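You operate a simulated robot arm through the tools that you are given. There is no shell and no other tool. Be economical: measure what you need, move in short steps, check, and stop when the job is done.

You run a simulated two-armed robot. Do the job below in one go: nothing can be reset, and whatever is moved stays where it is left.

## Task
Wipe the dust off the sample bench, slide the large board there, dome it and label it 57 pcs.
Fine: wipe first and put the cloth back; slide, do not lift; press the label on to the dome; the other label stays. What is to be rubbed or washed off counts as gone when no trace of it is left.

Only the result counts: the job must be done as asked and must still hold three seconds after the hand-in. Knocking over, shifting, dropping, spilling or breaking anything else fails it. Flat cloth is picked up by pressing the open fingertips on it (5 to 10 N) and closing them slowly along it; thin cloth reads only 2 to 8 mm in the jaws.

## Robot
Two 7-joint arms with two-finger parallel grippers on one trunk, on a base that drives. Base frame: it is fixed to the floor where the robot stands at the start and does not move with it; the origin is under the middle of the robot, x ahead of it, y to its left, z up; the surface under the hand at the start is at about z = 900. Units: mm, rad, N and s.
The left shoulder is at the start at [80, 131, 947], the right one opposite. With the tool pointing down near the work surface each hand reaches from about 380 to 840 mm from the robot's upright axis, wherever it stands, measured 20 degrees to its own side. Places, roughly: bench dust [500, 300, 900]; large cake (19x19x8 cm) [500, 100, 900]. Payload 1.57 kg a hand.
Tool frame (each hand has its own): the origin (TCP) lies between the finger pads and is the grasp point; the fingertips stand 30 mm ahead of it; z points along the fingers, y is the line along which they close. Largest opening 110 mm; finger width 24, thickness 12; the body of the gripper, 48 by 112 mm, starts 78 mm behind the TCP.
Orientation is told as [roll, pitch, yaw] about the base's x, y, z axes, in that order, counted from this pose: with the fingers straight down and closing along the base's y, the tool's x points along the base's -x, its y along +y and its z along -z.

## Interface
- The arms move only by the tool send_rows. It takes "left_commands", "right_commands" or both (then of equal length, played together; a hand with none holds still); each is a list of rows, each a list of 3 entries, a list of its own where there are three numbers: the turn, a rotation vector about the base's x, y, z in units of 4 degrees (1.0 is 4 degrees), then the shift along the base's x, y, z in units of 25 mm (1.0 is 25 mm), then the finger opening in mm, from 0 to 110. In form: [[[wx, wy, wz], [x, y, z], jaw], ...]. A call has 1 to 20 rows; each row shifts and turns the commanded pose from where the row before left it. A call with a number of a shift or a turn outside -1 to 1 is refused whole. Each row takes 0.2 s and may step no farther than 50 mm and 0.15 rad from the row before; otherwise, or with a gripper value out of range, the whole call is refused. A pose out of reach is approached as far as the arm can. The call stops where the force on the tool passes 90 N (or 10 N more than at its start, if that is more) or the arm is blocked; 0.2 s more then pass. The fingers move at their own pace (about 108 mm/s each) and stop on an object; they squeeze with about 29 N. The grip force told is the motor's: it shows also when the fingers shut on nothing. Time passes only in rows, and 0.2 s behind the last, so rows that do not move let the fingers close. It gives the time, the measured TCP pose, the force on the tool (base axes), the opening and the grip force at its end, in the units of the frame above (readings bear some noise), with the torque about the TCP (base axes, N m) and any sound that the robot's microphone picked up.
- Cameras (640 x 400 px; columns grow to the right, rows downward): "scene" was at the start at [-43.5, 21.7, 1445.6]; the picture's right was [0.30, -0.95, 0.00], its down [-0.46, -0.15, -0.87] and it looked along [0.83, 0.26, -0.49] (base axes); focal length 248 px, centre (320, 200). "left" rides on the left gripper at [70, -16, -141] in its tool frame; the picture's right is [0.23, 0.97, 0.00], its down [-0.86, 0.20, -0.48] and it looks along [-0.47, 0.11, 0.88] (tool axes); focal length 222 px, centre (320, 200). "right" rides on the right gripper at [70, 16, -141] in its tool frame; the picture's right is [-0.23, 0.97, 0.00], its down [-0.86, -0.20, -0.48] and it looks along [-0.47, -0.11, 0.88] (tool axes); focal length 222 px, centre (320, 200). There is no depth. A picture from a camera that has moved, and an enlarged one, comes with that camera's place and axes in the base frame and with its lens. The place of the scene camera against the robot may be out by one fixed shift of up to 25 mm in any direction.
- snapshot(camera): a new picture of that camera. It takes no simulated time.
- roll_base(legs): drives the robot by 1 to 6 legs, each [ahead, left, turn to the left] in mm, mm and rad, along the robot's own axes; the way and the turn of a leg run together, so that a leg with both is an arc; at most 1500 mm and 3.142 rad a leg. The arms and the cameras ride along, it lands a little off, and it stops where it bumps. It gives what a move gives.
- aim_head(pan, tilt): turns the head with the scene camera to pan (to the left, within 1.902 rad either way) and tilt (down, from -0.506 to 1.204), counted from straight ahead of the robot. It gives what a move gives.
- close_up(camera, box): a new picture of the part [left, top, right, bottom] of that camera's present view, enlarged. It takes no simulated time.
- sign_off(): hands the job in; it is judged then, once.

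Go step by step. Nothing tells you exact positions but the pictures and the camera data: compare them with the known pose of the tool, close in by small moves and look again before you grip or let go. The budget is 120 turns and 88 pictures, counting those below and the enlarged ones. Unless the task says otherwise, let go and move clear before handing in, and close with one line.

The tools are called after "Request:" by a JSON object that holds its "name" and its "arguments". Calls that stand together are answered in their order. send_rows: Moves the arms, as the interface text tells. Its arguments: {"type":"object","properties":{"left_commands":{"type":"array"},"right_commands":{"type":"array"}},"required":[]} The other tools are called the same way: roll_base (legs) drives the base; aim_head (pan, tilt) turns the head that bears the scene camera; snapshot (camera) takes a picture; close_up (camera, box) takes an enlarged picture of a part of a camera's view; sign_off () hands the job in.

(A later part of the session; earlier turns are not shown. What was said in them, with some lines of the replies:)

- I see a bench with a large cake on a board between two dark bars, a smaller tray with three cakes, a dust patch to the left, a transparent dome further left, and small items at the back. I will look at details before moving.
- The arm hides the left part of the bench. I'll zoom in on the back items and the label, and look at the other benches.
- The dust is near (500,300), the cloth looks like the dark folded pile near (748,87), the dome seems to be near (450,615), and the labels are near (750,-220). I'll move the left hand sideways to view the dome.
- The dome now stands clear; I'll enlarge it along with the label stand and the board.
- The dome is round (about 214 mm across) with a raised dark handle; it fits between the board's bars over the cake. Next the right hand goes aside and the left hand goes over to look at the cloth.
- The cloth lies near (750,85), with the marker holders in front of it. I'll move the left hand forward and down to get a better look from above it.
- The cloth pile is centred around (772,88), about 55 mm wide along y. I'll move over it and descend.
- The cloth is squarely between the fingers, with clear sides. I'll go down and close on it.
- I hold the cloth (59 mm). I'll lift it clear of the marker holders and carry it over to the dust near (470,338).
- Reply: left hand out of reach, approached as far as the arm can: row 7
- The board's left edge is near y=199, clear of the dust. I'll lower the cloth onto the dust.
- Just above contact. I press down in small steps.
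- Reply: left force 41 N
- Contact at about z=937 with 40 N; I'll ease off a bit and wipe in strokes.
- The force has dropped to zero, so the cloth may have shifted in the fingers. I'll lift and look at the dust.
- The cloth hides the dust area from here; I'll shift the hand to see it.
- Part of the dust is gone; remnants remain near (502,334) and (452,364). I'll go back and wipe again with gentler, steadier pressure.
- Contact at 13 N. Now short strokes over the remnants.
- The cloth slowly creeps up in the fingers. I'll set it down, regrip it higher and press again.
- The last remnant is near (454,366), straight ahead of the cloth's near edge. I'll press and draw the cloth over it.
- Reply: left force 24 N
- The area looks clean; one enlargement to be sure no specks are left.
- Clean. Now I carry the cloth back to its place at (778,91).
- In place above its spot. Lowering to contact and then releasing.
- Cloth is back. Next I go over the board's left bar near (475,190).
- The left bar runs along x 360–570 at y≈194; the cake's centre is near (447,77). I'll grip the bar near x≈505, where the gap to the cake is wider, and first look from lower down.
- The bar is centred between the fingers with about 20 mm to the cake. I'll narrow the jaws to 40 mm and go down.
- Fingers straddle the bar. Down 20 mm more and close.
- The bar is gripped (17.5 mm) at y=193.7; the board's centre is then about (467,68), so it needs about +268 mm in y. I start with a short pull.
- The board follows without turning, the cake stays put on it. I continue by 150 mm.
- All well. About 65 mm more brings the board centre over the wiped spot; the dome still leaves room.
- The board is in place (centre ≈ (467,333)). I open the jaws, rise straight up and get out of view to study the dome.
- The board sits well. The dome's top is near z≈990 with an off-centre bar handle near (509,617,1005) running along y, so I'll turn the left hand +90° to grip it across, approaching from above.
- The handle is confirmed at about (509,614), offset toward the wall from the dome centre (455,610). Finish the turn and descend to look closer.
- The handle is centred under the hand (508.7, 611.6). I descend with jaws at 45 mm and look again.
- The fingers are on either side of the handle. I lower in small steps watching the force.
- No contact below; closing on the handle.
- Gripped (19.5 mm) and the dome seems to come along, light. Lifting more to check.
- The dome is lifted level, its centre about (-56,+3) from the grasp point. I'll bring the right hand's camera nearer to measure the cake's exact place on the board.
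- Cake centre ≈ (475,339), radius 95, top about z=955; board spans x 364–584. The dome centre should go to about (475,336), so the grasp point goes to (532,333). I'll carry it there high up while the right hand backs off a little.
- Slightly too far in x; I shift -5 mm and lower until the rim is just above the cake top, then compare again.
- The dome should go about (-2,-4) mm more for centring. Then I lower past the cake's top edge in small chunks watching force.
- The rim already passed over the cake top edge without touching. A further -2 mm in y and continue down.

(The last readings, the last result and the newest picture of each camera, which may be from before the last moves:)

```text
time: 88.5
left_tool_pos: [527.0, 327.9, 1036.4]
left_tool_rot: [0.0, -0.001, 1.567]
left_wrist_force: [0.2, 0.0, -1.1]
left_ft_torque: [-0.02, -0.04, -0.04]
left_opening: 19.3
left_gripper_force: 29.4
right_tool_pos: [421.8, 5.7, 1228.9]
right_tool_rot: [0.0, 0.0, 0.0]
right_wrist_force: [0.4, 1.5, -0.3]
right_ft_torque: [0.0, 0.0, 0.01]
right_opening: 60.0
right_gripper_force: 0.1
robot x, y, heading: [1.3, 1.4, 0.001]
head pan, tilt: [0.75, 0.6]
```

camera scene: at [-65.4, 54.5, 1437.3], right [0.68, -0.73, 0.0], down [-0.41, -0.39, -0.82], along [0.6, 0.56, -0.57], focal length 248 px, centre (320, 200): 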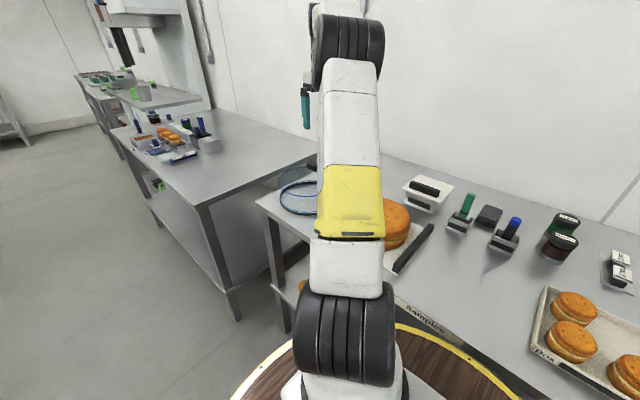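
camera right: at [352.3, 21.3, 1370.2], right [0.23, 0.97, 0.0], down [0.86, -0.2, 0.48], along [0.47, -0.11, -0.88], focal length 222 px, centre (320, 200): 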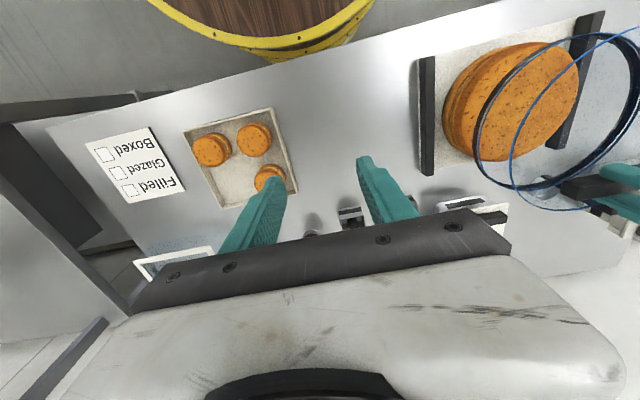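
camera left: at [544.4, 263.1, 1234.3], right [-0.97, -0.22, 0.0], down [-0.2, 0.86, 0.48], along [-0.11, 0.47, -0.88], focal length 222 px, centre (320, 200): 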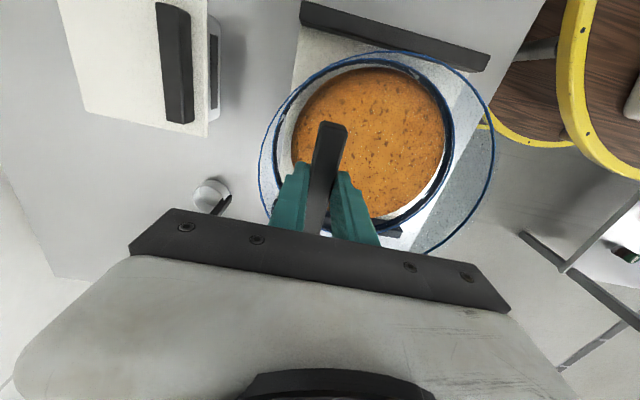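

Request:
{"name": "send_rows", "arguments": {"left_commands": [[[0, 0, 0], [0, 0, -0.1], 0], [[0, 0, 0], [0, 0, 0], 0]]}}

Request:
{"name": "send_rows", "arguments": {"left_commands": [[[0, 0, 0], [0, 0, -0.1], 0], [[0, 0, 0], [0, 0, 0], 0]]}}

```text
time: 89.1
left_tool_pos: [526.6, 326.9, 1034.6]
left_tool_rot: [0.0, -0.001, 1.567]
left_wrist_force: [0.8, 0.5, -1.2]
left_ft_torque: [-0.04, -0.04, 0.0]
left_opening: 19.2
left_gripper_force: 29.1
right_tool_pos: [420.0, 4.9, 1228.6]
right_tool_rot: [-0.001, 0.001, 0.0]
right_wrist_force: [1.8, 1.1, -0.5]
right_ft_torque: [0.0, 0.0, 0.0]
right_opening: 60.1
right_gripper_force: 0.0
robot x, y, heading: [-3.3, 1.3, 0.001]
head pan, tilt: [0.75, 0.6]
```

```text
time: 89.7
left_tool_pos: [527.0, 328.4, 1033.0]
left_tool_rot: [0.0, 0.0, 1.569]
left_wrist_force: [0.4, 0.9, 2.1]
left_ft_torque: [0.08, 0.04, -0.02]
left_opening: 19.4
left_gripper_force: 29.1
right_tool_pos: [421.8, 5.2, 1228.2]
right_tool_rot: [0.001, 0.0, 0.001]
right_wrist_force: [0.2, 0.1, 0.2]
right_ft_torque: [0.01, -0.02, 0.02]
right_opening: 60.1
right_gripper_force: 0.1
robot x, y, heading: [-0.7, 1.5, -0.0]
head pan, tilt: [0.75, 0.6]
```

Contact at TCP z≈1033, i.e. the rim rests on the board. I check the view before letting go.

Request:
{"name": "close_up", "arguments": {"camera": "right", "box": [440, 0, 640, 200]}}

Request:
{"name": "close_up", "arguments": {"camera": "left", "box": [240, 30, 520, 260]}}

```text
2.00 times, centred on (540, 100) of right
camera zoom: at [352.2, 21.0, 1370.3], right [0.23, 0.97, 0.0], down [0.86, -0.2, 0.48], along [0.47, -0.11, -0.88], focal length 444 px, centre (-120, 400)
```

zoom: 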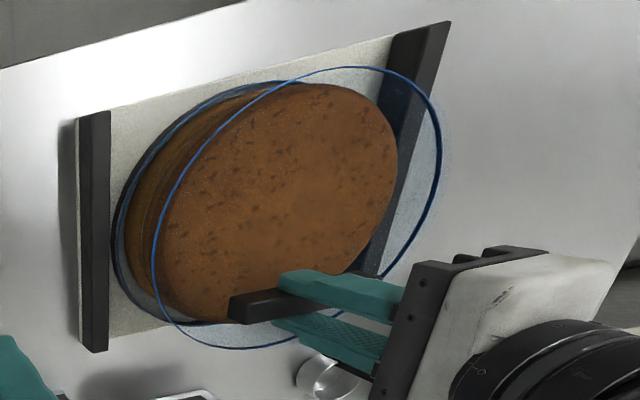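

```text
1.74 times, centred on (380, 145) of left
camera zoom: at [542.1, 257.1, 1173.8], right [-0.97, -0.22, 0.0], down [-0.2, 0.86, 0.48], along [-0.11, 0.47, -0.88], focal length 386 px, centre (216, 296)
```

zoom: 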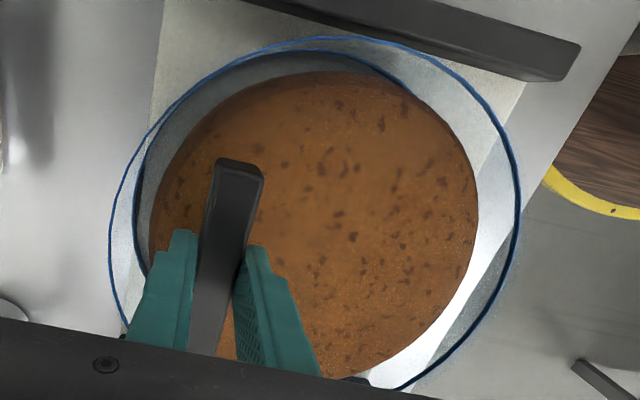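

The dome sits around the cake on the board. Release and rise straight up.

Request:
{"name": "send_rows", "arguments": {"left_commands": [[[0, 0, 0], [0, 0, 0], 22], [[0, 0, 0], [0, 0, 0], 30], [[0, 0, 0], [0, 0, 0], 45], [[0, 0, 0], [0, 0, 0], 45], [[0, 0, 0], [0, 0, 0.6], 45], [[0, 0, 0], [0, 0, 1], 45], [[0, 0, 0], [0, 0, 1], 45], [[0, 0, 0], [0, 0, 1], 45], [[0, 0, 0], [0, 0, 1], 45], [[0, 0, 0], [0, 0, 1], 45]]}}

Request:
{"name": "snapshot", "arguments": {"camera": "left"}}

```text
time: 91.9
left_tool_pos: [527.4, 325.3, 1172.9]
left_tool_rot: [0.001, -0.001, 1.566]
left_wrist_force: [-0.3, -1.2, -0.2]
left_ft_torque: [-0.02, 0.0, -0.02]
left_opening: 45.1
left_gripper_force: 0.1
right_tool_pos: [421.1, 5.3, 1228.3]
right_tool_rot: [-0.001, 0.001, -0.001]
right_wrist_force: [-0.3, -0.3, 0.2]
right_ft_torque: [-0.04, -0.02, 0.0]
right_opening: 60.1
right_gripper_force: 0.1
robot x, y, heading: [0.1, 1.1, -0.0]
head pan, tilt: [0.75, 0.6]
```

```text
25 pictures are left
camera left: at [542.3, 255.2, 1314.6], right [-0.97, -0.22, 0.0], down [-0.2, 0.86, 0.48], along [-0.11, 0.47, -0.88], focal length 222 px, centre (320, 200)
```

left: 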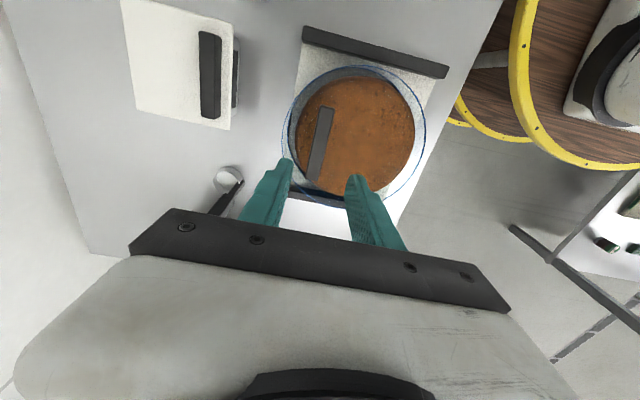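

The dome is standing by itself over the cake. The left hand moves off to the left; the right hand goes over to the labels near (722,-207).

Request:
{"name": "send_rows", "arguments": {"left_commands": [[[0, 0, 0], [-0.5, 0.6, 0.8], 45], [[0, 0, 0], [-0.5, 0.8, 0.8], 45], [[0, 0, 0], [-0.5, 1, 0.8], 45], [[0, 0, 0], [-0.5, 1, 0.5], 45], [[0, 0, 0], [-0.5, 1, 0], 45], [[0, 0, 0], [-0.5, 1, 0], 45], [[0, 0, 0], [-0.5, 1, 0], 45], [[0, 0, 0], [-0.5, 1, 0], 45], [[0, 0, 0], [-0.5, 1, 0], 45], [[0, 0, 0], [0, 1, 0], 45], [[0, 0, 0], [0, 1, 0], 45]], "right_commands": [[[0, 0, 0], [0.9, -0.84, -0.3], 70], [[0, 0, 0], [0.9, -0.84, -0.3], 70], [[0, 0, 0], [0.9, -0.84, -0.3], 70], [[0, 0, 0], [0.9, -0.84, -0.3], 70], [[0, 0, 0], [0.9, -0.84, -0.3], 70], [[0, 0, 0], [0.9, -0.84, -0.3], 70], [[0, 0, 0], [0.9, -0.84, -0.3], 70], [[0, 0, 0], [0.9, -0.84, -0.3], 70], [[0, 0, 0], [0.9, -0.84, -0.3], 70], [[0, 0, 0], [0.9, -0.84, -0.3], 70], [[0, 0, 0], [0.9, 0, -0.3], 70]]}}

Request:
{"name": "snapshot", "arguments": {"camera": "right"}}

Request:
{"name": "close_up", "arguments": {"camera": "right", "box": [240, 90, 400, 190]}}

```text
time: 94.3
left_tool_pos: [415.3, 587.5, 1244.2]
left_tool_rot: [0.0, 0.0, 1.568]
left_wrist_force: [-0.5, 0.1, -0.1]
left_ft_torque: [0.0, 0.03, -0.01]
left_opening: 45.0
left_gripper_force: 0.1
right_tool_pos: [670.4, -204.8, 1146.2]
right_tool_rot: [-0.001, 0.001, 0.001]
right_wrist_force: [-1.0, -0.7, 1.4]
right_ft_torque: [0.01, -0.04, 0.01]
right_opening: 70.2
right_gripper_force: 0.1
robot x, y, heading: [-0.1, 2.4, -0.001]
head pan, tilt: [0.75, 0.6]
```

```text
24 pictures are left
camera right: at [600.8, -189.3, 1287.0], right [0.23, 0.97, 0.0], down [0.86, -0.2, 0.48], along [0.47, -0.11, -0.88], focal length 222 px, centre (320, 200)
```

right: 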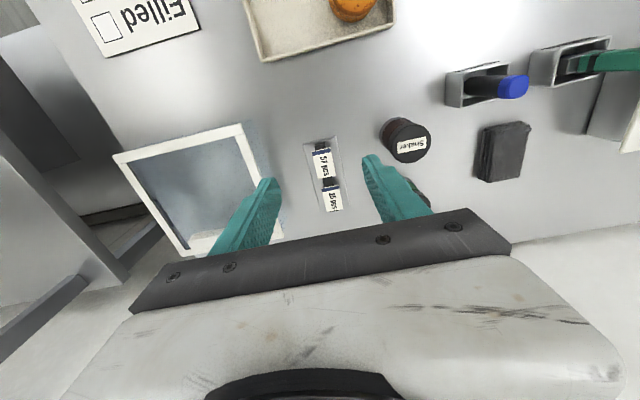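

```text
4.00 times, centred on (320, 140) of right
camera zoom: at [600.8, -189.3, 1287.0], right [0.23, 0.97, 0.0], down [0.86, -0.2, 0.48], along [0.47, -0.11, -0.88], focal length 888 px, centre (320, 440)
```

zoom: 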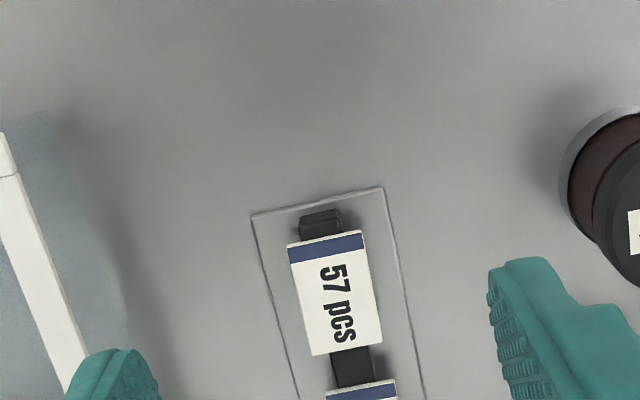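

The "57 pcs" label is the nearer one at about (726,-212). I'd like a side view of its thickness from the head camera.

Request:
{"name": "aim_head", "arguments": {"pan": -0.2, "tilt": 0.6}}

Request:
{"name": "snapshot", "arguments": {"camera": "scene"}}

```text
time: 95.5
left_tool_pos: [414.6, 586.1, 1243.7]
left_tool_rot: [-0.001, 0.0, 1.568]
left_wrist_force: [0.0, 0.5, 0.2]
left_ft_torque: [-0.02, 0.02, -0.02]
left_opening: 44.9
left_gripper_force: 0.1
right_tool_pos: [670.0, -205.2, 1146.2]
right_tool_rot: [0.0, 0.0, 0.0]
right_wrist_force: [0.3, 0.3, 0.3]
right_ft_torque: [-0.01, 0.0, -0.01]
right_opening: 70.1
right_gripper_force: 0.1
robot x, y, heading: [2.4, -1.0, -0.005]
head pan, tilt: [-0.201, 0.6]
```

```text
22 pictures are left
camera scene: at [-43.4, -23.3, 1437.3], right [-0.2, -0.98, 0.0], down [-0.55, 0.11, -0.82], along [0.81, -0.16, -0.57], focal length 248 px, centre (320, 200)
```

scene: 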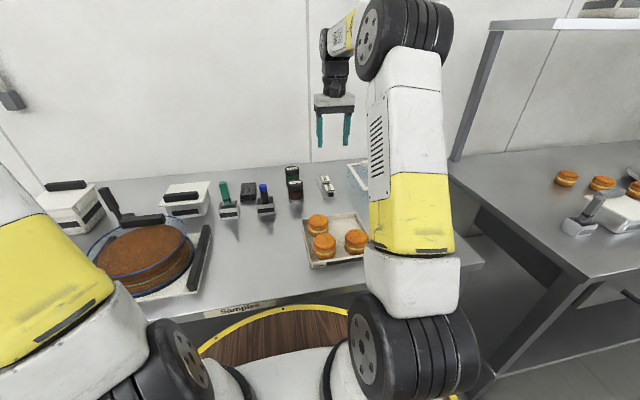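

Request:
{"name": "close_up", "arguments": {"camera": "scene", "box": [310, 165, 350, 205]}}

Request:
{"name": "close_up", "arguments": {"camera": "scene", "box": [70, 180, 230, 310]}}

```text
10.00 times, centred on (330, 185) of scene
camera zoom: at [-43.4, -23.3, 1437.3], right [-0.2, -0.98, 0.0], down [-0.55, 0.11, -0.82], along [0.81, -0.16, -0.57], focal length 2475 px, centre (220, 350)
```

zoom: 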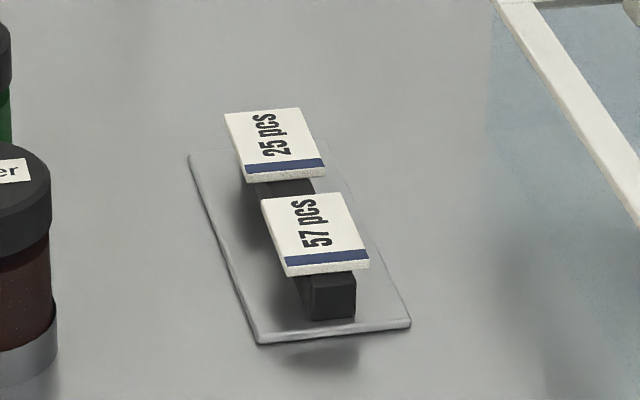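

```text
3.08 times, centred on (150, 245) of scene
camera zoom: at [-43.4, -23.3, 1437.3], right [-0.2, -0.98, 0.0], down [-0.55, 0.11, -0.82], along [0.81, -0.16, -0.57], focal length 761 px, centre (843, 62)
```

zoom: 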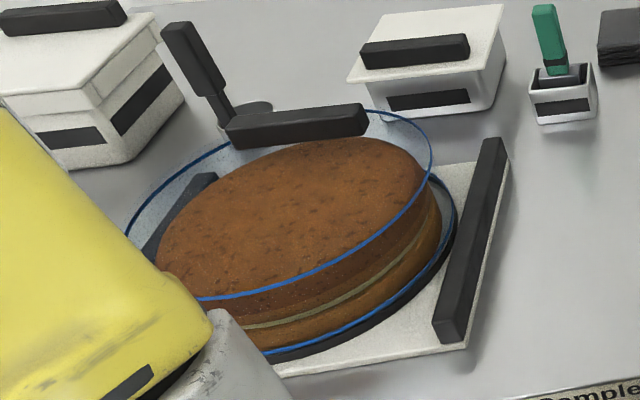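

The label is a stiff plate lying on a rail, overhanging on both sides; top about z≈929. I move the right hand over it and lower for a close look.

Request:
{"name": "send_rows", "arguments": {"right_commands": [[[0, 0, 0], [0.8, -0.1, -1], 60], [[0, 0, 0], [0.8, -0.1, -1], 60], [[0, 0, 0], [0.6, -0.08, -1], 60], [[0, 0, 0], [0, 0, -1], 60], [[0, 0, 0], [0, 0, -1], 60]]}}

Request:
{"name": "snapshot", "arguments": {"camera": "right"}}

```text
time: 96.7
left_tool_pos: [414.5, 586.6, 1243.9]
left_tool_rot: [0.001, 0.0, 1.569]
left_wrist_force: [-0.9, 0.9, -0.4]
left_ft_torque: [0.01, 0.02, 0.0]
left_opening: 45.1
left_gripper_force: 0.0
right_tool_pos: [724.8, -212.2, 1018.7]
right_tool_rot: [0.001, 0.0, 0.0]
right_wrist_force: [1.0, 1.1, -0.1]
right_ft_torque: [-0.01, -0.01, -0.05]
right_opening: 59.9
right_gripper_force: 0.0
robot x, y, heading: [1.9, 1.1, -0.0]
head pan, tilt: [-0.201, 0.6]
```

```text
19 pictures are left
camera right: at [656.1, -196.0, 1160.0], right [0.23, 0.97, 0.0], down [0.86, -0.2, 0.48], along [0.47, -0.11, -0.88], focal length 222 px, centre (320, 200)
```

right: 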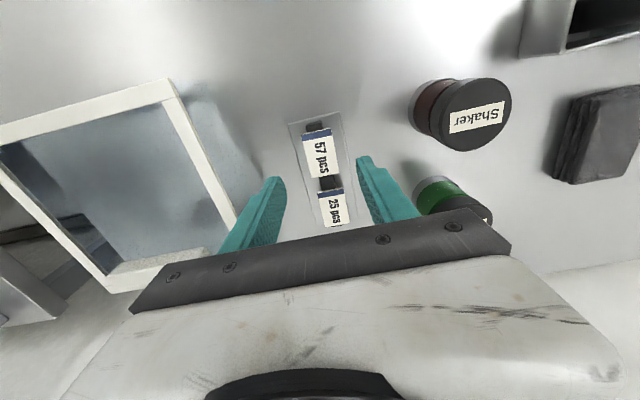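

Well aligned. Descend so the fingertips sit at the label's edges.

Request:
{"name": "send_rows", "arguments": {"right_commands": [[[0, 0, 0], [0.04, -0.08, -0.8], 50], [[0, 0, 0], [0, 0, -0.8], 50], [[0, 0, 0], [0, 0, -0.6], 50], [[0, 0, 0], [0, 0, -0.28], 50], [[0, 0, 0], [0, 0, 0], 50]]}}

Request:
{"name": "close_up", "arguments": {"camera": "right", "box": [240, 110, 400, 230]}}

Request:
{"name": "close_up", "arguments": {"camera": "scene", "box": [305, 155, 355, 205]}}

```text
time: 97.9
left_tool_pos: [414.2, 588.4, 1243.8]
left_tool_rot: [-0.001, 0.0, 1.567]
left_wrist_force: [0.1, 0.1, -0.3]
left_ft_torque: [0.02, -0.03, 0.04]
left_opening: 45.0
left_gripper_force: 0.0
right_tool_pos: [725.1, -215.5, 956.8]
right_tool_rot: [0.0, 0.001, 0.002]
right_wrist_force: [-0.8, 0.1, 0.3]
right_ft_torque: [-0.02, -0.04, 0.01]
right_opening: 50.0
right_gripper_force: 0.2
robot x, y, heading: [3.8, -0.2, -0.005]
head pan, tilt: [-0.201, 0.6]
```

```text
3.33 times, centred on (320, 170) of right
camera zoom: at [656.9, -198.5, 1099.1], right [0.23, 0.97, 0.0], down [0.86, -0.2, 0.48], along [0.47, -0.11, -0.88], focal length 740 px, centre (320, 300)
```

zoom: 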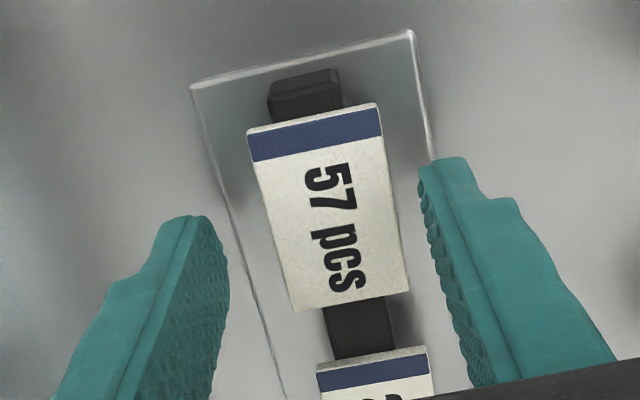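

```text
8.00 times, centred on (330, 180) of scene
camera zoom: at [-43.4, -23.4, 1437.3], right [-0.2, -0.98, 0.0], down [-0.55, 0.11, -0.82], along [0.81, -0.16, -0.57], focal length 1980 px, centre (240, 360)
```

zoom: 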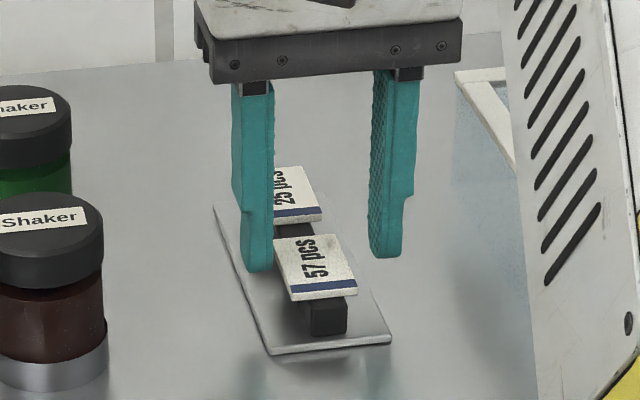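

I shift +3 mm in y, go 3–4 mm lower, and close slowly.

Request:
{"name": "send_rows", "arguments": {"right_commands": [[[0, 0, 0], [-0.06, 0.12, -0.14], 50], [[0, 0, 0], [0, 0, 0], 45], [[0, 0, 0], [0, 0, 0], 38], [[0, 0, 0], [0, 0, 0], 30], [[0, 0, 0], [0, 0, 0], 20], [[0, 0, 0], [0, 0, 0], 20]]}}

Request:
{"name": "close_up", "arguments": {"camera": "scene", "box": [305, 155, 355, 205]}}

```text
time: 99.3
left_tool_pos: [413.7, 586.9, 1244.6]
left_tool_rot: [0.0, 0.0, 1.565]
left_wrist_force: [-0.5, -1.0, -0.2]
left_ft_torque: [-0.01, -0.01, 0.0]
left_opening: 45.2
left_gripper_force: 0.0
right_tool_pos: [723.6, -211.5, 953.6]
right_tool_rot: [0.0, 0.0, -0.001]
right_wrist_force: [0.6, -0.9, 0.7]
right_ft_torque: [-0.04, -0.02, -0.01]
right_opening: 31.1
right_gripper_force: 9.3
robot x, y, heading: [0.0, -3.3, 0.003]
head pan, tilt: [-0.201, 0.6]
```

```text
8.00 times, centred on (330, 180) of scene
camera zoom: at [-43.4, -23.4, 1437.3], right [-0.2, -0.98, 0.0], down [-0.55, 0.11, -0.82], along [0.81, -0.16, -0.57], focal length 1980 px, centre (240, 360)
```

zoom: 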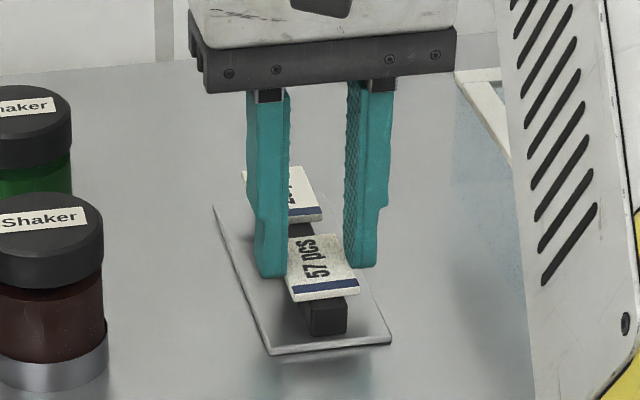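

Gripping the label (31 mm). Tighten and lift a little, then check.

Request:
{"name": "send_rows", "arguments": {"right_commands": [[[0, 0, 0], [0, 0, 0], 0], [[0, 0, 0], [0, 0, 0], 0], [[0, 0, 0], [0, 0, 0.4], 0], [[0, 0, 0], [0, 0, 0.8], 0], [[0, 0, 0], [0, 0, 1], 0]]}}

Request:
{"name": "close_up", "arguments": {"camera": "scene", "box": [305, 145, 355, 205]}}

```text
time: 100.5
left_tool_pos: [415.3, 587.7, 1244.7]
left_tool_rot: [0.0, 0.001, 1.568]
left_wrist_force: [0.3, -0.1, -0.2]
left_ft_torque: [0.01, -0.01, -0.03]
left_opening: 45.2
left_gripper_force: 0.1
right_tool_pos: [724.3, -210.7, 1008.1]
right_tool_rot: [0.0, -0.001, 0.001]
right_wrist_force: [0.4, -0.5, 0.8]
right_ft_torque: [-0.03, 0.04, 0.03]
right_opening: 30.7
right_gripper_force: 9.2
robot x, y, heading: [-4.3, -2.2, -0.002]
head pan, tilt: [-0.201, 0.6]
```

```text
6.67 times, centred on (330, 175) of scene
camera zoom: at [-43.2, -23.4, 1437.3], right [-0.2, -0.98, 0.0], down [-0.55, 0.11, -0.82], along [0.81, -0.16, -0.57], focal length 1650 px, centre (253, 367)
```

zoom: 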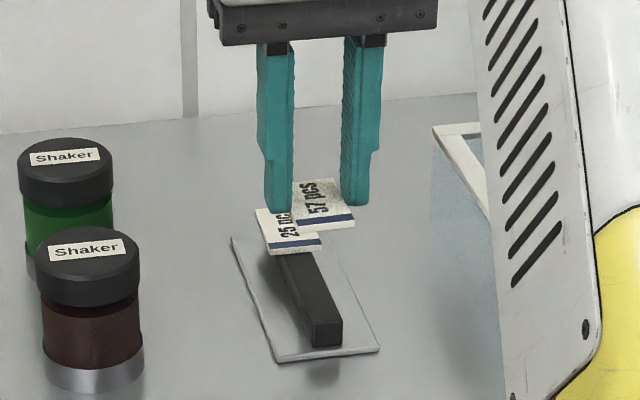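

The 57 label is in hand and the 25 label stays on its rail. I lift and carry it over toward the dome's free area near (445,330).

Request:
{"name": "send_rows", "arguments": {"right_commands": [[[0, 0, 0], [0, 0, 1], 0], [[0, 0, 0], [-0.6, 0, 1], 0], [[0, 0, 0], [-0.6, 0.5, 1], 0], [[0, 0, 0], [-0.6, 1, 1], 0], [[0, 0, 0], [-0.6, 1, 0], 0], [[0, 0, 0], [-0.6, 1, 0], 0], [[0, 0, 0], [-0.6, 1, 0], 0], [[0, 0, 0], [-0.6, 1, 0], 0], [[0, 0, 0], [-0.6, 1, 0], 0], [[0, 0, 0], [-0.6, 1, 0], 0], [[0, 0, 0], [-0.6, 1, 0], 0], [[0, 0, 0], [-0.6, 1, 0], 0], [[0, 0, 0], [-0.6, 1, 0], 0], [[0, 0, 0], [-0.6, 1, 0], 0], [[0, 0, 0], [-0.6, 1, 0], 0], [[0, 0, 0], [-0.6, 1, 0], 0], [[0, 0, 0], [-0.6, 1, 0], 0], [[0, 0, 0], [-0.6, 1, 0], 0], [[0, 0, 0], [-0.4, 1, 0], 0]]}}

Request:
{"name": "snapshot", "arguments": {"camera": "right"}}

```text
time: 104.5
left_tool_pos: [414.5, 586.4, 1244.5]
left_tool_rot: [-0.001, 0.001, 1.567]
left_wrist_force: [0.1, -0.9, -0.4]
left_ft_torque: [0.05, 0.01, 0.0]
left_opening: 45.0
left_gripper_force: 0.1
right_tool_pos: [460.3, 200.6, 1109.5]
right_tool_rot: [-0.001, -0.001, 0.0]
right_wrist_force: [-0.2, 0.0, 0.0]
right_ft_torque: [0.04, 0.01, -0.01]
right_opening: 31.0
right_gripper_force: 9.2
robot x, y, heading: [-4.0, 1.9, -0.0]
head pan, tilt: [-0.201, 0.6]
```

```text
14 pictures are left
camera right: at [391.2, 217.4, 1250.9], right [0.23, 0.97, 0.0], down [0.86, -0.2, 0.48], along [0.47, -0.11, -0.88], focal length 222 px, centre (320, 200)
```

right: 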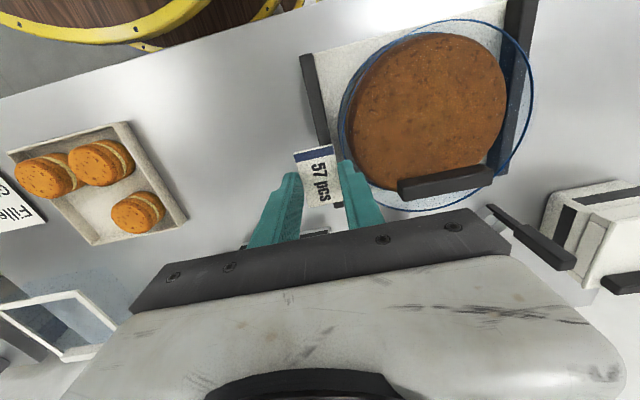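

Still held well. Move over the dome and lower to some way above its top.

Request:
{"name": "send_rows", "arguments": {"right_commands": [[[0, 0, 0], [-0.1, 1, 0], 0], [[0, 0, 0], [-0.1, 1, 0], 0], [[0, 0, 0], [-0.1, 1, 0], 0], [[0, 0, 0], [-0.1, 1, 0], 0], [[0, 0, 0], [-0.2, 1, 0], 0], [[0, 0, 0], [0, 0.2, -1], 0], [[0, 0, 0], [0, 0, -1], 0], [[0, 0, 0], [0, 0, -0.6], 0]]}}

Request:
{"name": "snapshot", "arguments": {"camera": "right"}}

```text
time: 106.3
left_tool_pos: [415.0, 587.3, 1244.5]
left_tool_rot: [0.001, 0.0, 1.567]
left_wrist_force: [-0.4, -0.2, -0.1]
left_ft_torque: [0.0, -0.02, -0.01]
left_opening: 44.9
left_gripper_force: 0.0
right_tool_pos: [444.1, 331.4, 1043.1]
right_tool_rot: [0.0, 0.001, 0.001]
right_wrist_force: [-0.5, 0.3, -0.3]
right_ft_torque: [0.03, 0.0, -0.03]
right_opening: 30.9
right_gripper_force: 9.1
robot x, y, heading: [-1.2, 0.9, 0.003]
head pan, tilt: [-0.201, 0.6]
```

```text
13 pictures are left
camera right: at [375.2, 347.1, 1184.9], right [0.23, 0.97, 0.0], down [0.86, -0.2, 0.48], along [0.47, -0.11, -0.88], focal length 222 px, centre (320, 200)
```

right: 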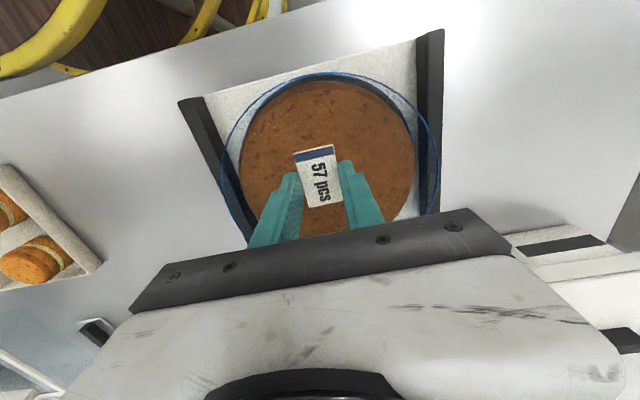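

The label is over the middle of the dome, clear of the handle. Now down in small steps.

Request:
{"name": "send_rows", "arguments": {"right_commands": [[[0, 0, 0], [0, 0, -0.2], 0], [[0, 0, 0], [0, 0, -0.2], 0], [[0, 0, 0], [0, 0, -0.16], 0], [[0, 0, 0], [0, 0, 0], 0]]}}

Request:
{"name": "send_rows", "arguments": {"right_commands": [[[0, 0, 0], [0, 0, -0.12], 0], [[0, 0, 0], [0, 0, 0], 0]]}}

Request:
{"name": "send_rows", "arguments": {"right_commands": [[[0, 0, 0], [0, 0, -0.12], 0], [[0, 0, 0], [0, 0, 0], 0]]}}

```text
time: 107.3
left_tool_pos: [414.8, 587.7, 1244.8]
left_tool_rot: [0.0, 0.0, 1.568]
left_wrist_force: [-0.2, -0.7, 0.3]
left_ft_torque: [0.03, -0.02, 0.01]
left_opening: 44.7
left_gripper_force: 0.0
right_tool_pos: [444.7, 330.6, 1030.5]
right_tool_rot: [0.002, -0.001, 0.0]
right_wrist_force: [0.5, 0.0, 9.4]
right_ft_torque: [-0.01, -0.02, -0.03]
right_opening: 31.3
right_gripper_force: 8.2
robot x, y, heading: [-0.4, 0.4, -0.004]
head pan, tilt: [-0.201, 0.6]
```

```text
time: 107.9
left_tool_pos: [415.0, 586.1, 1245.1]
left_tool_rot: [0.0, -0.002, 1.566]
left_wrist_force: [-0.5, 0.0, 0.2]
left_ft_torque: [0.02, -0.02, 0.02]
left_opening: 44.9
left_gripper_force: 0.1
right_tool_pos: [445.3, 329.6, 1030.1]
right_tool_rot: [0.002, -0.003, 0.0]
right_wrist_force: [3.0, -2.7, 32.0]
right_ft_torque: [-0.41, 0.04, 0.04]
right_opening: 30.9
right_gripper_force: 9.1
robot x, y, heading: [-1.5, -3.3, 0.0]
head pan, tilt: [-0.201, 0.6]
```

```text
time: 108.5
left_tool_pos: [414.0, 585.7, 1245.0]
left_tool_rot: [-0.002, -0.001, 1.566]
left_wrist_force: [0.0, -0.2, 0.4]
left_ft_torque: [0.02, -0.02, 0.03]
left_opening: 44.9
left_gripper_force: 0.0
right_tool_pos: [444.7, 329.5, 1029.5]
right_tool_rot: [0.006, -0.006, -0.002]
right_wrist_force: [0.9, -9.1, 56.9]
right_ft_torque: [-1.01, 0.29, 0.09]
right_opening: 31.1
right_gripper_force: 9.2
robot x, y, heading: [1.8, -0.1, -0.001]
head pan, tilt: [-0.201, 0.6]
```

Contact made and pressed firmly (57 N). I relieve the pressure, open and rise a little to check.

Request:
{"name": "send_rows", "arguments": {"right_commands": [[[0, 0, 0], [0, 0, 0.1], 0], [[0, 0, 0], [0, 0, 0.1], 0], [[0, 0, 0], [0, 0, 0.04], 0]]}}

Request:
{"name": "send_rows", "arguments": {"right_commands": [[[0, 0, 0], [0, 0, 0], 35], [[0, 0, 0], [0, 0, 0], 45], [[0, 0, 0], [0, 0, 0], 50], [[0, 0, 0], [0, 0, 0.8], 50], [[0, 0, 0], [0, 0, 0.8], 50]]}}

Request:
{"name": "snapshot", "arguments": {"camera": "right"}}

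```text
time: 109.3
left_tool_pos: [415.6, 586.6, 1245.0]
left_tool_rot: [-0.001, 0.0, 1.567]
left_wrist_force: [0.2, 0.0, -0.3]
left_ft_torque: [-0.01, -0.01, 0.0]
left_opening: 45.1
left_gripper_force: 0.0
right_tool_pos: [442.9, 330.6, 1030.8]
right_tool_rot: [0.0, 0.003, 0.002]
right_wrist_force: [5.1, 1.6, 15.0]
right_ft_torque: [0.18, -0.25, -0.03]
right_opening: 30.9
right_gripper_force: 8.7
robot x, y, heading: [-3.2, 0.3, 0.0]
head pan, tilt: [-0.201, 0.6]
```

```text
time: 110.5
left_tool_pos: [414.9, 587.2, 1244.2]
left_tool_rot: [0.001, -0.001, 1.567]
left_wrist_force: [0.1, 0.2, -0.6]
left_ft_torque: [-0.01, 0.01, 0.0]
left_opening: 44.8
left_gripper_force: 0.1
right_tool_pos: [443.3, 328.9, 1071.8]
right_tool_rot: [0.001, 0.0, 0.001]
right_wrist_force: [-0.8, -0.8, 0.1]
right_ft_torque: [-0.02, -0.03, 0.03]
right_opening: 50.1
right_gripper_force: 0.0
robot x, y, heading: [-1.2, 2.7, 0.001]
head pan, tilt: [-0.201, 0.6]
```

```text
12 pictures are left
camera right: at [374.6, 345.7, 1212.6], right [0.23, 0.97, 0.0], down [0.86, -0.2, 0.48], along [0.47, -0.11, -0.88], focal length 222 px, centre (320, 200)
```

right: 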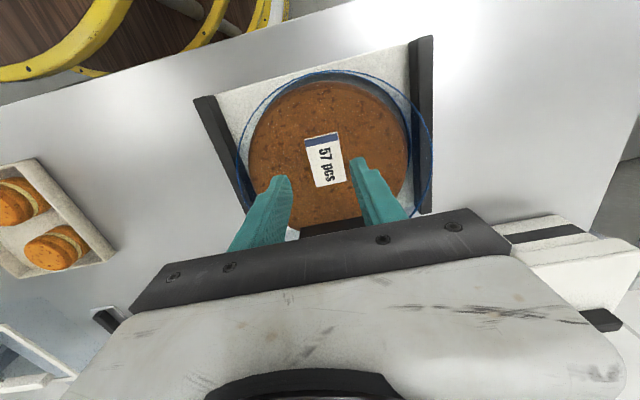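

The label lies on the dome. To be sure it sticks, I press it once from above with closed fingers.

Request:
{"name": "send_rows", "arguments": {"right_commands": [[[0, 0, 0], [0, 0, 0], 0], [[0, 0, 0], [0, 0, 0], 0], [[0, 0, 0], [0, 0, -0.7], 0], [[0, 0, 0], [0, 0, -0.5], 0], [[0, 0, 0], [0, 0, -0.12], 0]]}}

Request:
{"name": "send_rows", "arguments": {"right_commands": [[[0, 0, 0], [0, 0, -0.1], 0], [[0, 0, 0], [0, 0, 0], 0]]}}

```text
time: 111.7
left_tool_pos: [415.3, 587.4, 1243.9]
left_tool_rot: [0.001, 0.001, 1.568]
left_wrist_force: [0.1, 1.8, 0.1]
left_ft_torque: [-0.03, -0.01, -0.02]
left_opening: 44.8
left_gripper_force: 0.0
right_tool_pos: [443.1, 329.9, 1037.4]
right_tool_rot: [0.001, 0.0, 0.0]
right_wrist_force: [-0.2, 0.3, 0.5]
right_ft_torque: [0.0, 0.0, 0.0]
right_opening: 0.1
right_gripper_force: 21.6
robot x, y, heading: [0.0, -0.8, 0.002]
head pan, tilt: [-0.201, 0.6]
```

```text
time: 112.3
left_tool_pos: [414.1, 587.1, 1243.9]
left_tool_rot: [0.0, 0.002, 1.568]
left_wrist_force: [0.8, -0.3, 0.2]
left_ft_torque: [-0.02, -0.01, -0.04]
left_opening: 45.0
left_gripper_force: 0.1
right_tool_pos: [443.7, 331.3, 1035.4]
right_tool_rot: [-0.002, 0.0, 0.001]
right_wrist_force: [-0.1, 0.1, 1.0]
right_ft_torque: [0.01, 0.03, 0.03]
right_opening: 0.1
right_gripper_force: 21.6
robot x, y, heading: [-0.9, 2.5, 0.003]
head pan, tilt: [-0.201, 0.6]
```

Request:
{"name": "send_rows", "arguments": {"right_commands": [[[0, 0, 0], [0, 0, -0.08], 0], [[0, 0, 0], [0, 0, 0], 0]]}}

Request:
{"name": "send_rows", "arguments": {"right_commands": [[[0, 0, 0], [0, 0, -0.06], 0], [[0, 0, 0], [0, 0, 0], 0], [[0, 0, 0], [0, 0, 0], 0]]}}

```text
time: 112.9
left_tool_pos: [413.9, 587.1, 1244.1]
left_tool_rot: [-0.001, 0.0, 1.567]
left_wrist_force: [-0.2, -0.9, -1.0]
left_ft_torque: [0.01, 0.02, 0.01]
left_opening: 45.2
left_gripper_force: 0.0
right_tool_pos: [444.3, 331.0, 1034.2]
right_tool_rot: [0.002, -0.002, -0.001]
right_wrist_force: [-0.4, -2.2, 13.8]
right_ft_torque: [-0.04, 0.03, 0.01]
right_opening: 0.2
right_gripper_force: 21.4
robot x, y, heading: [-0.9, 0.4, 0.002]
head pan, tilt: [-0.201, 0.6]
```

```text
time: 113.7
left_tool_pos: [413.9, 586.7, 1244.5]
left_tool_rot: [-0.001, 0.001, 1.567]
left_wrist_force: [-1.5, 0.8, -0.6]
left_ft_torque: [0.0, 0.0, 0.02]
left_opening: 45.1
left_gripper_force: 0.0
right_tool_pos: [444.3, 331.5, 1033.7]
right_tool_rot: [0.006, -0.004, 0.001]
right_wrist_force: [-0.2, 1.5, 38.1]
right_ft_torque: [0.01, 0.07, 0.01]
right_opening: 0.0
right_gripper_force: 21.3
robot x, y, heading: [1.3, -2.3, -0.005]
head pan, tilt: [-0.201, 0.6]
```

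Pressed with 14–38 N. Now I rise straight up, retreat the right hand and take a last look.

Request:
{"name": "send_rows", "arguments": {"right_commands": [[[0, 0, 0], [0, 0, 0.2], 0], [[0, 0, 0], [0, 0, 1], 0], [[0, 0, 0], [0, 0, 1], 0], [[0, 0, 0], [0, 0, 1], 0], [[0, 0, 0], [0, 0, 1], 0], [[0, 0, 0], [0, -1, 1], 0], [[0, 0, 0], [0, -1, 1], 0], [[0, 0, 0], [0, -1, 0], 0], [[0, 0, 0], [0, -1, 0], 0], [[0, 0, 0], [0, -1, 0], 0], [[0, 0, 0], [0, -1, 0], 0], [[0, 0, 0], [0, -1, 0], 0], [[0, 0, 0], [0, -1, 0], 0], [[0, 0, 0], [0, -1, 0], 0], [[0, 0, 0], [0, -1, 0], 0], [[0, 0, 0], [0, -1, 0], 0], [[0, 0, 0], [0, -1, 0], 0]]}}

Request:
{"name": "snapshot", "arguments": {"camera": "right"}}

Request:
{"name": "aim_head", "arguments": {"pan": 0.3, "tilt": 0.7}}

Request:
{"name": "snapshot", "arguments": {"camera": "scene"}}

Request:
{"name": "close_up", "arguments": {"camera": "scene", "box": [200, 120, 480, 300]}}

```text
time: 117.3
left_tool_pos: [414.2, 588.0, 1243.6]
left_tool_rot: [0.001, -0.001, 1.569]
left_wrist_force: [0.1, 0.8, 0.6]
left_ft_torque: [-0.03, 0.0, 0.01]
left_opening: 45.0
left_gripper_force: 0.1
right_tool_pos: [443.6, 28.3, 1187.2]
right_tool_rot: [0.0, 0.001, 0.001]
right_wrist_force: [-0.1, 0.1, -0.2]
right_ft_torque: [0.01, -0.02, 0.03]
right_opening: 0.1
right_gripper_force: 22.1
robot x, y, heading: [1.8, -3.0, -0.001]
head pan, tilt: [-0.201, 0.6]
```

```text
11 pictures are left
camera right: at [374.1, 45.7, 1328.1], right [0.23, 0.97, 0.0], down [0.86, -0.2, 0.48], along [0.47, -0.11, -0.88], focal length 222 px, centre (320, 200)
```

right: 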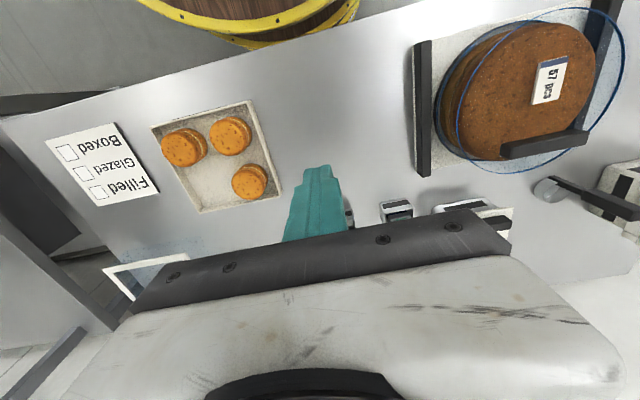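

```text
time: 118.3
left_tool_pos: [414.5, 585.9, 1244.5]
left_tool_rot: [0.0, -0.001, 1.567]
left_wrist_force: [0.2, 0.3, -0.2]
left_ft_torque: [0.01, -0.02, 0.02]
left_opening: 45.1
left_gripper_force: 0.0
right_tool_pos: [442.6, 30.6, 1187.1]
right_tool_rot: [0.0, 0.001, 0.0]
right_wrist_force: [0.1, 0.2, 0.6]
right_ft_torque: [0.0, 0.01, 0.01]
right_opening: 0.3
right_gripper_force: 21.2
robot x, y, heading: [0.2, 1.2, 0.004]
head pan, tilt: [0.3, 0.7]
```

```text
10 pictures are left
camera scene: at [-48.9, 19.4, 1428.7], right [0.29, -0.96, 0.0], down [-0.62, -0.19, -0.76], along [0.73, 0.23, -0.64], focal length 248 px, centre (320, 200)
```

scene: 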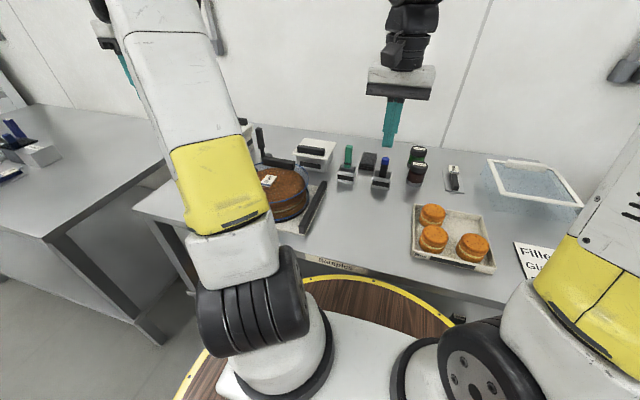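

```text
2.22 times, centred on (340, 210) of scene
camera zoom: at [-48.9, 19.4, 1428.7], right [0.29, -0.96, 0.0], down [-0.62, -0.19, -0.76], along [0.73, 0.23, -0.64], focal length 550 px, centre (276, 178)
```

zoom: 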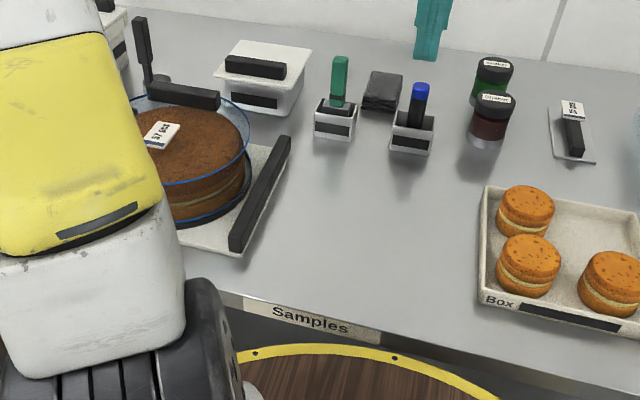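

The bench is clean and the cloth is back in its place. The board stands on the wiped spot with the dome over the cake, "57 pcs" is pressed on the dome and "25 pcs" is still on its rail, so I hand in.

Request:
{"name": "sign_off", "arguments": {}}

```text
The job is handed in.
```

The job is handed in: the dust is wiped off and the cloth is back. The large board was slid onto the wiped spot and domed, "57 pcs" is pressed on the dome, and the "25 pcs" label was left in place.
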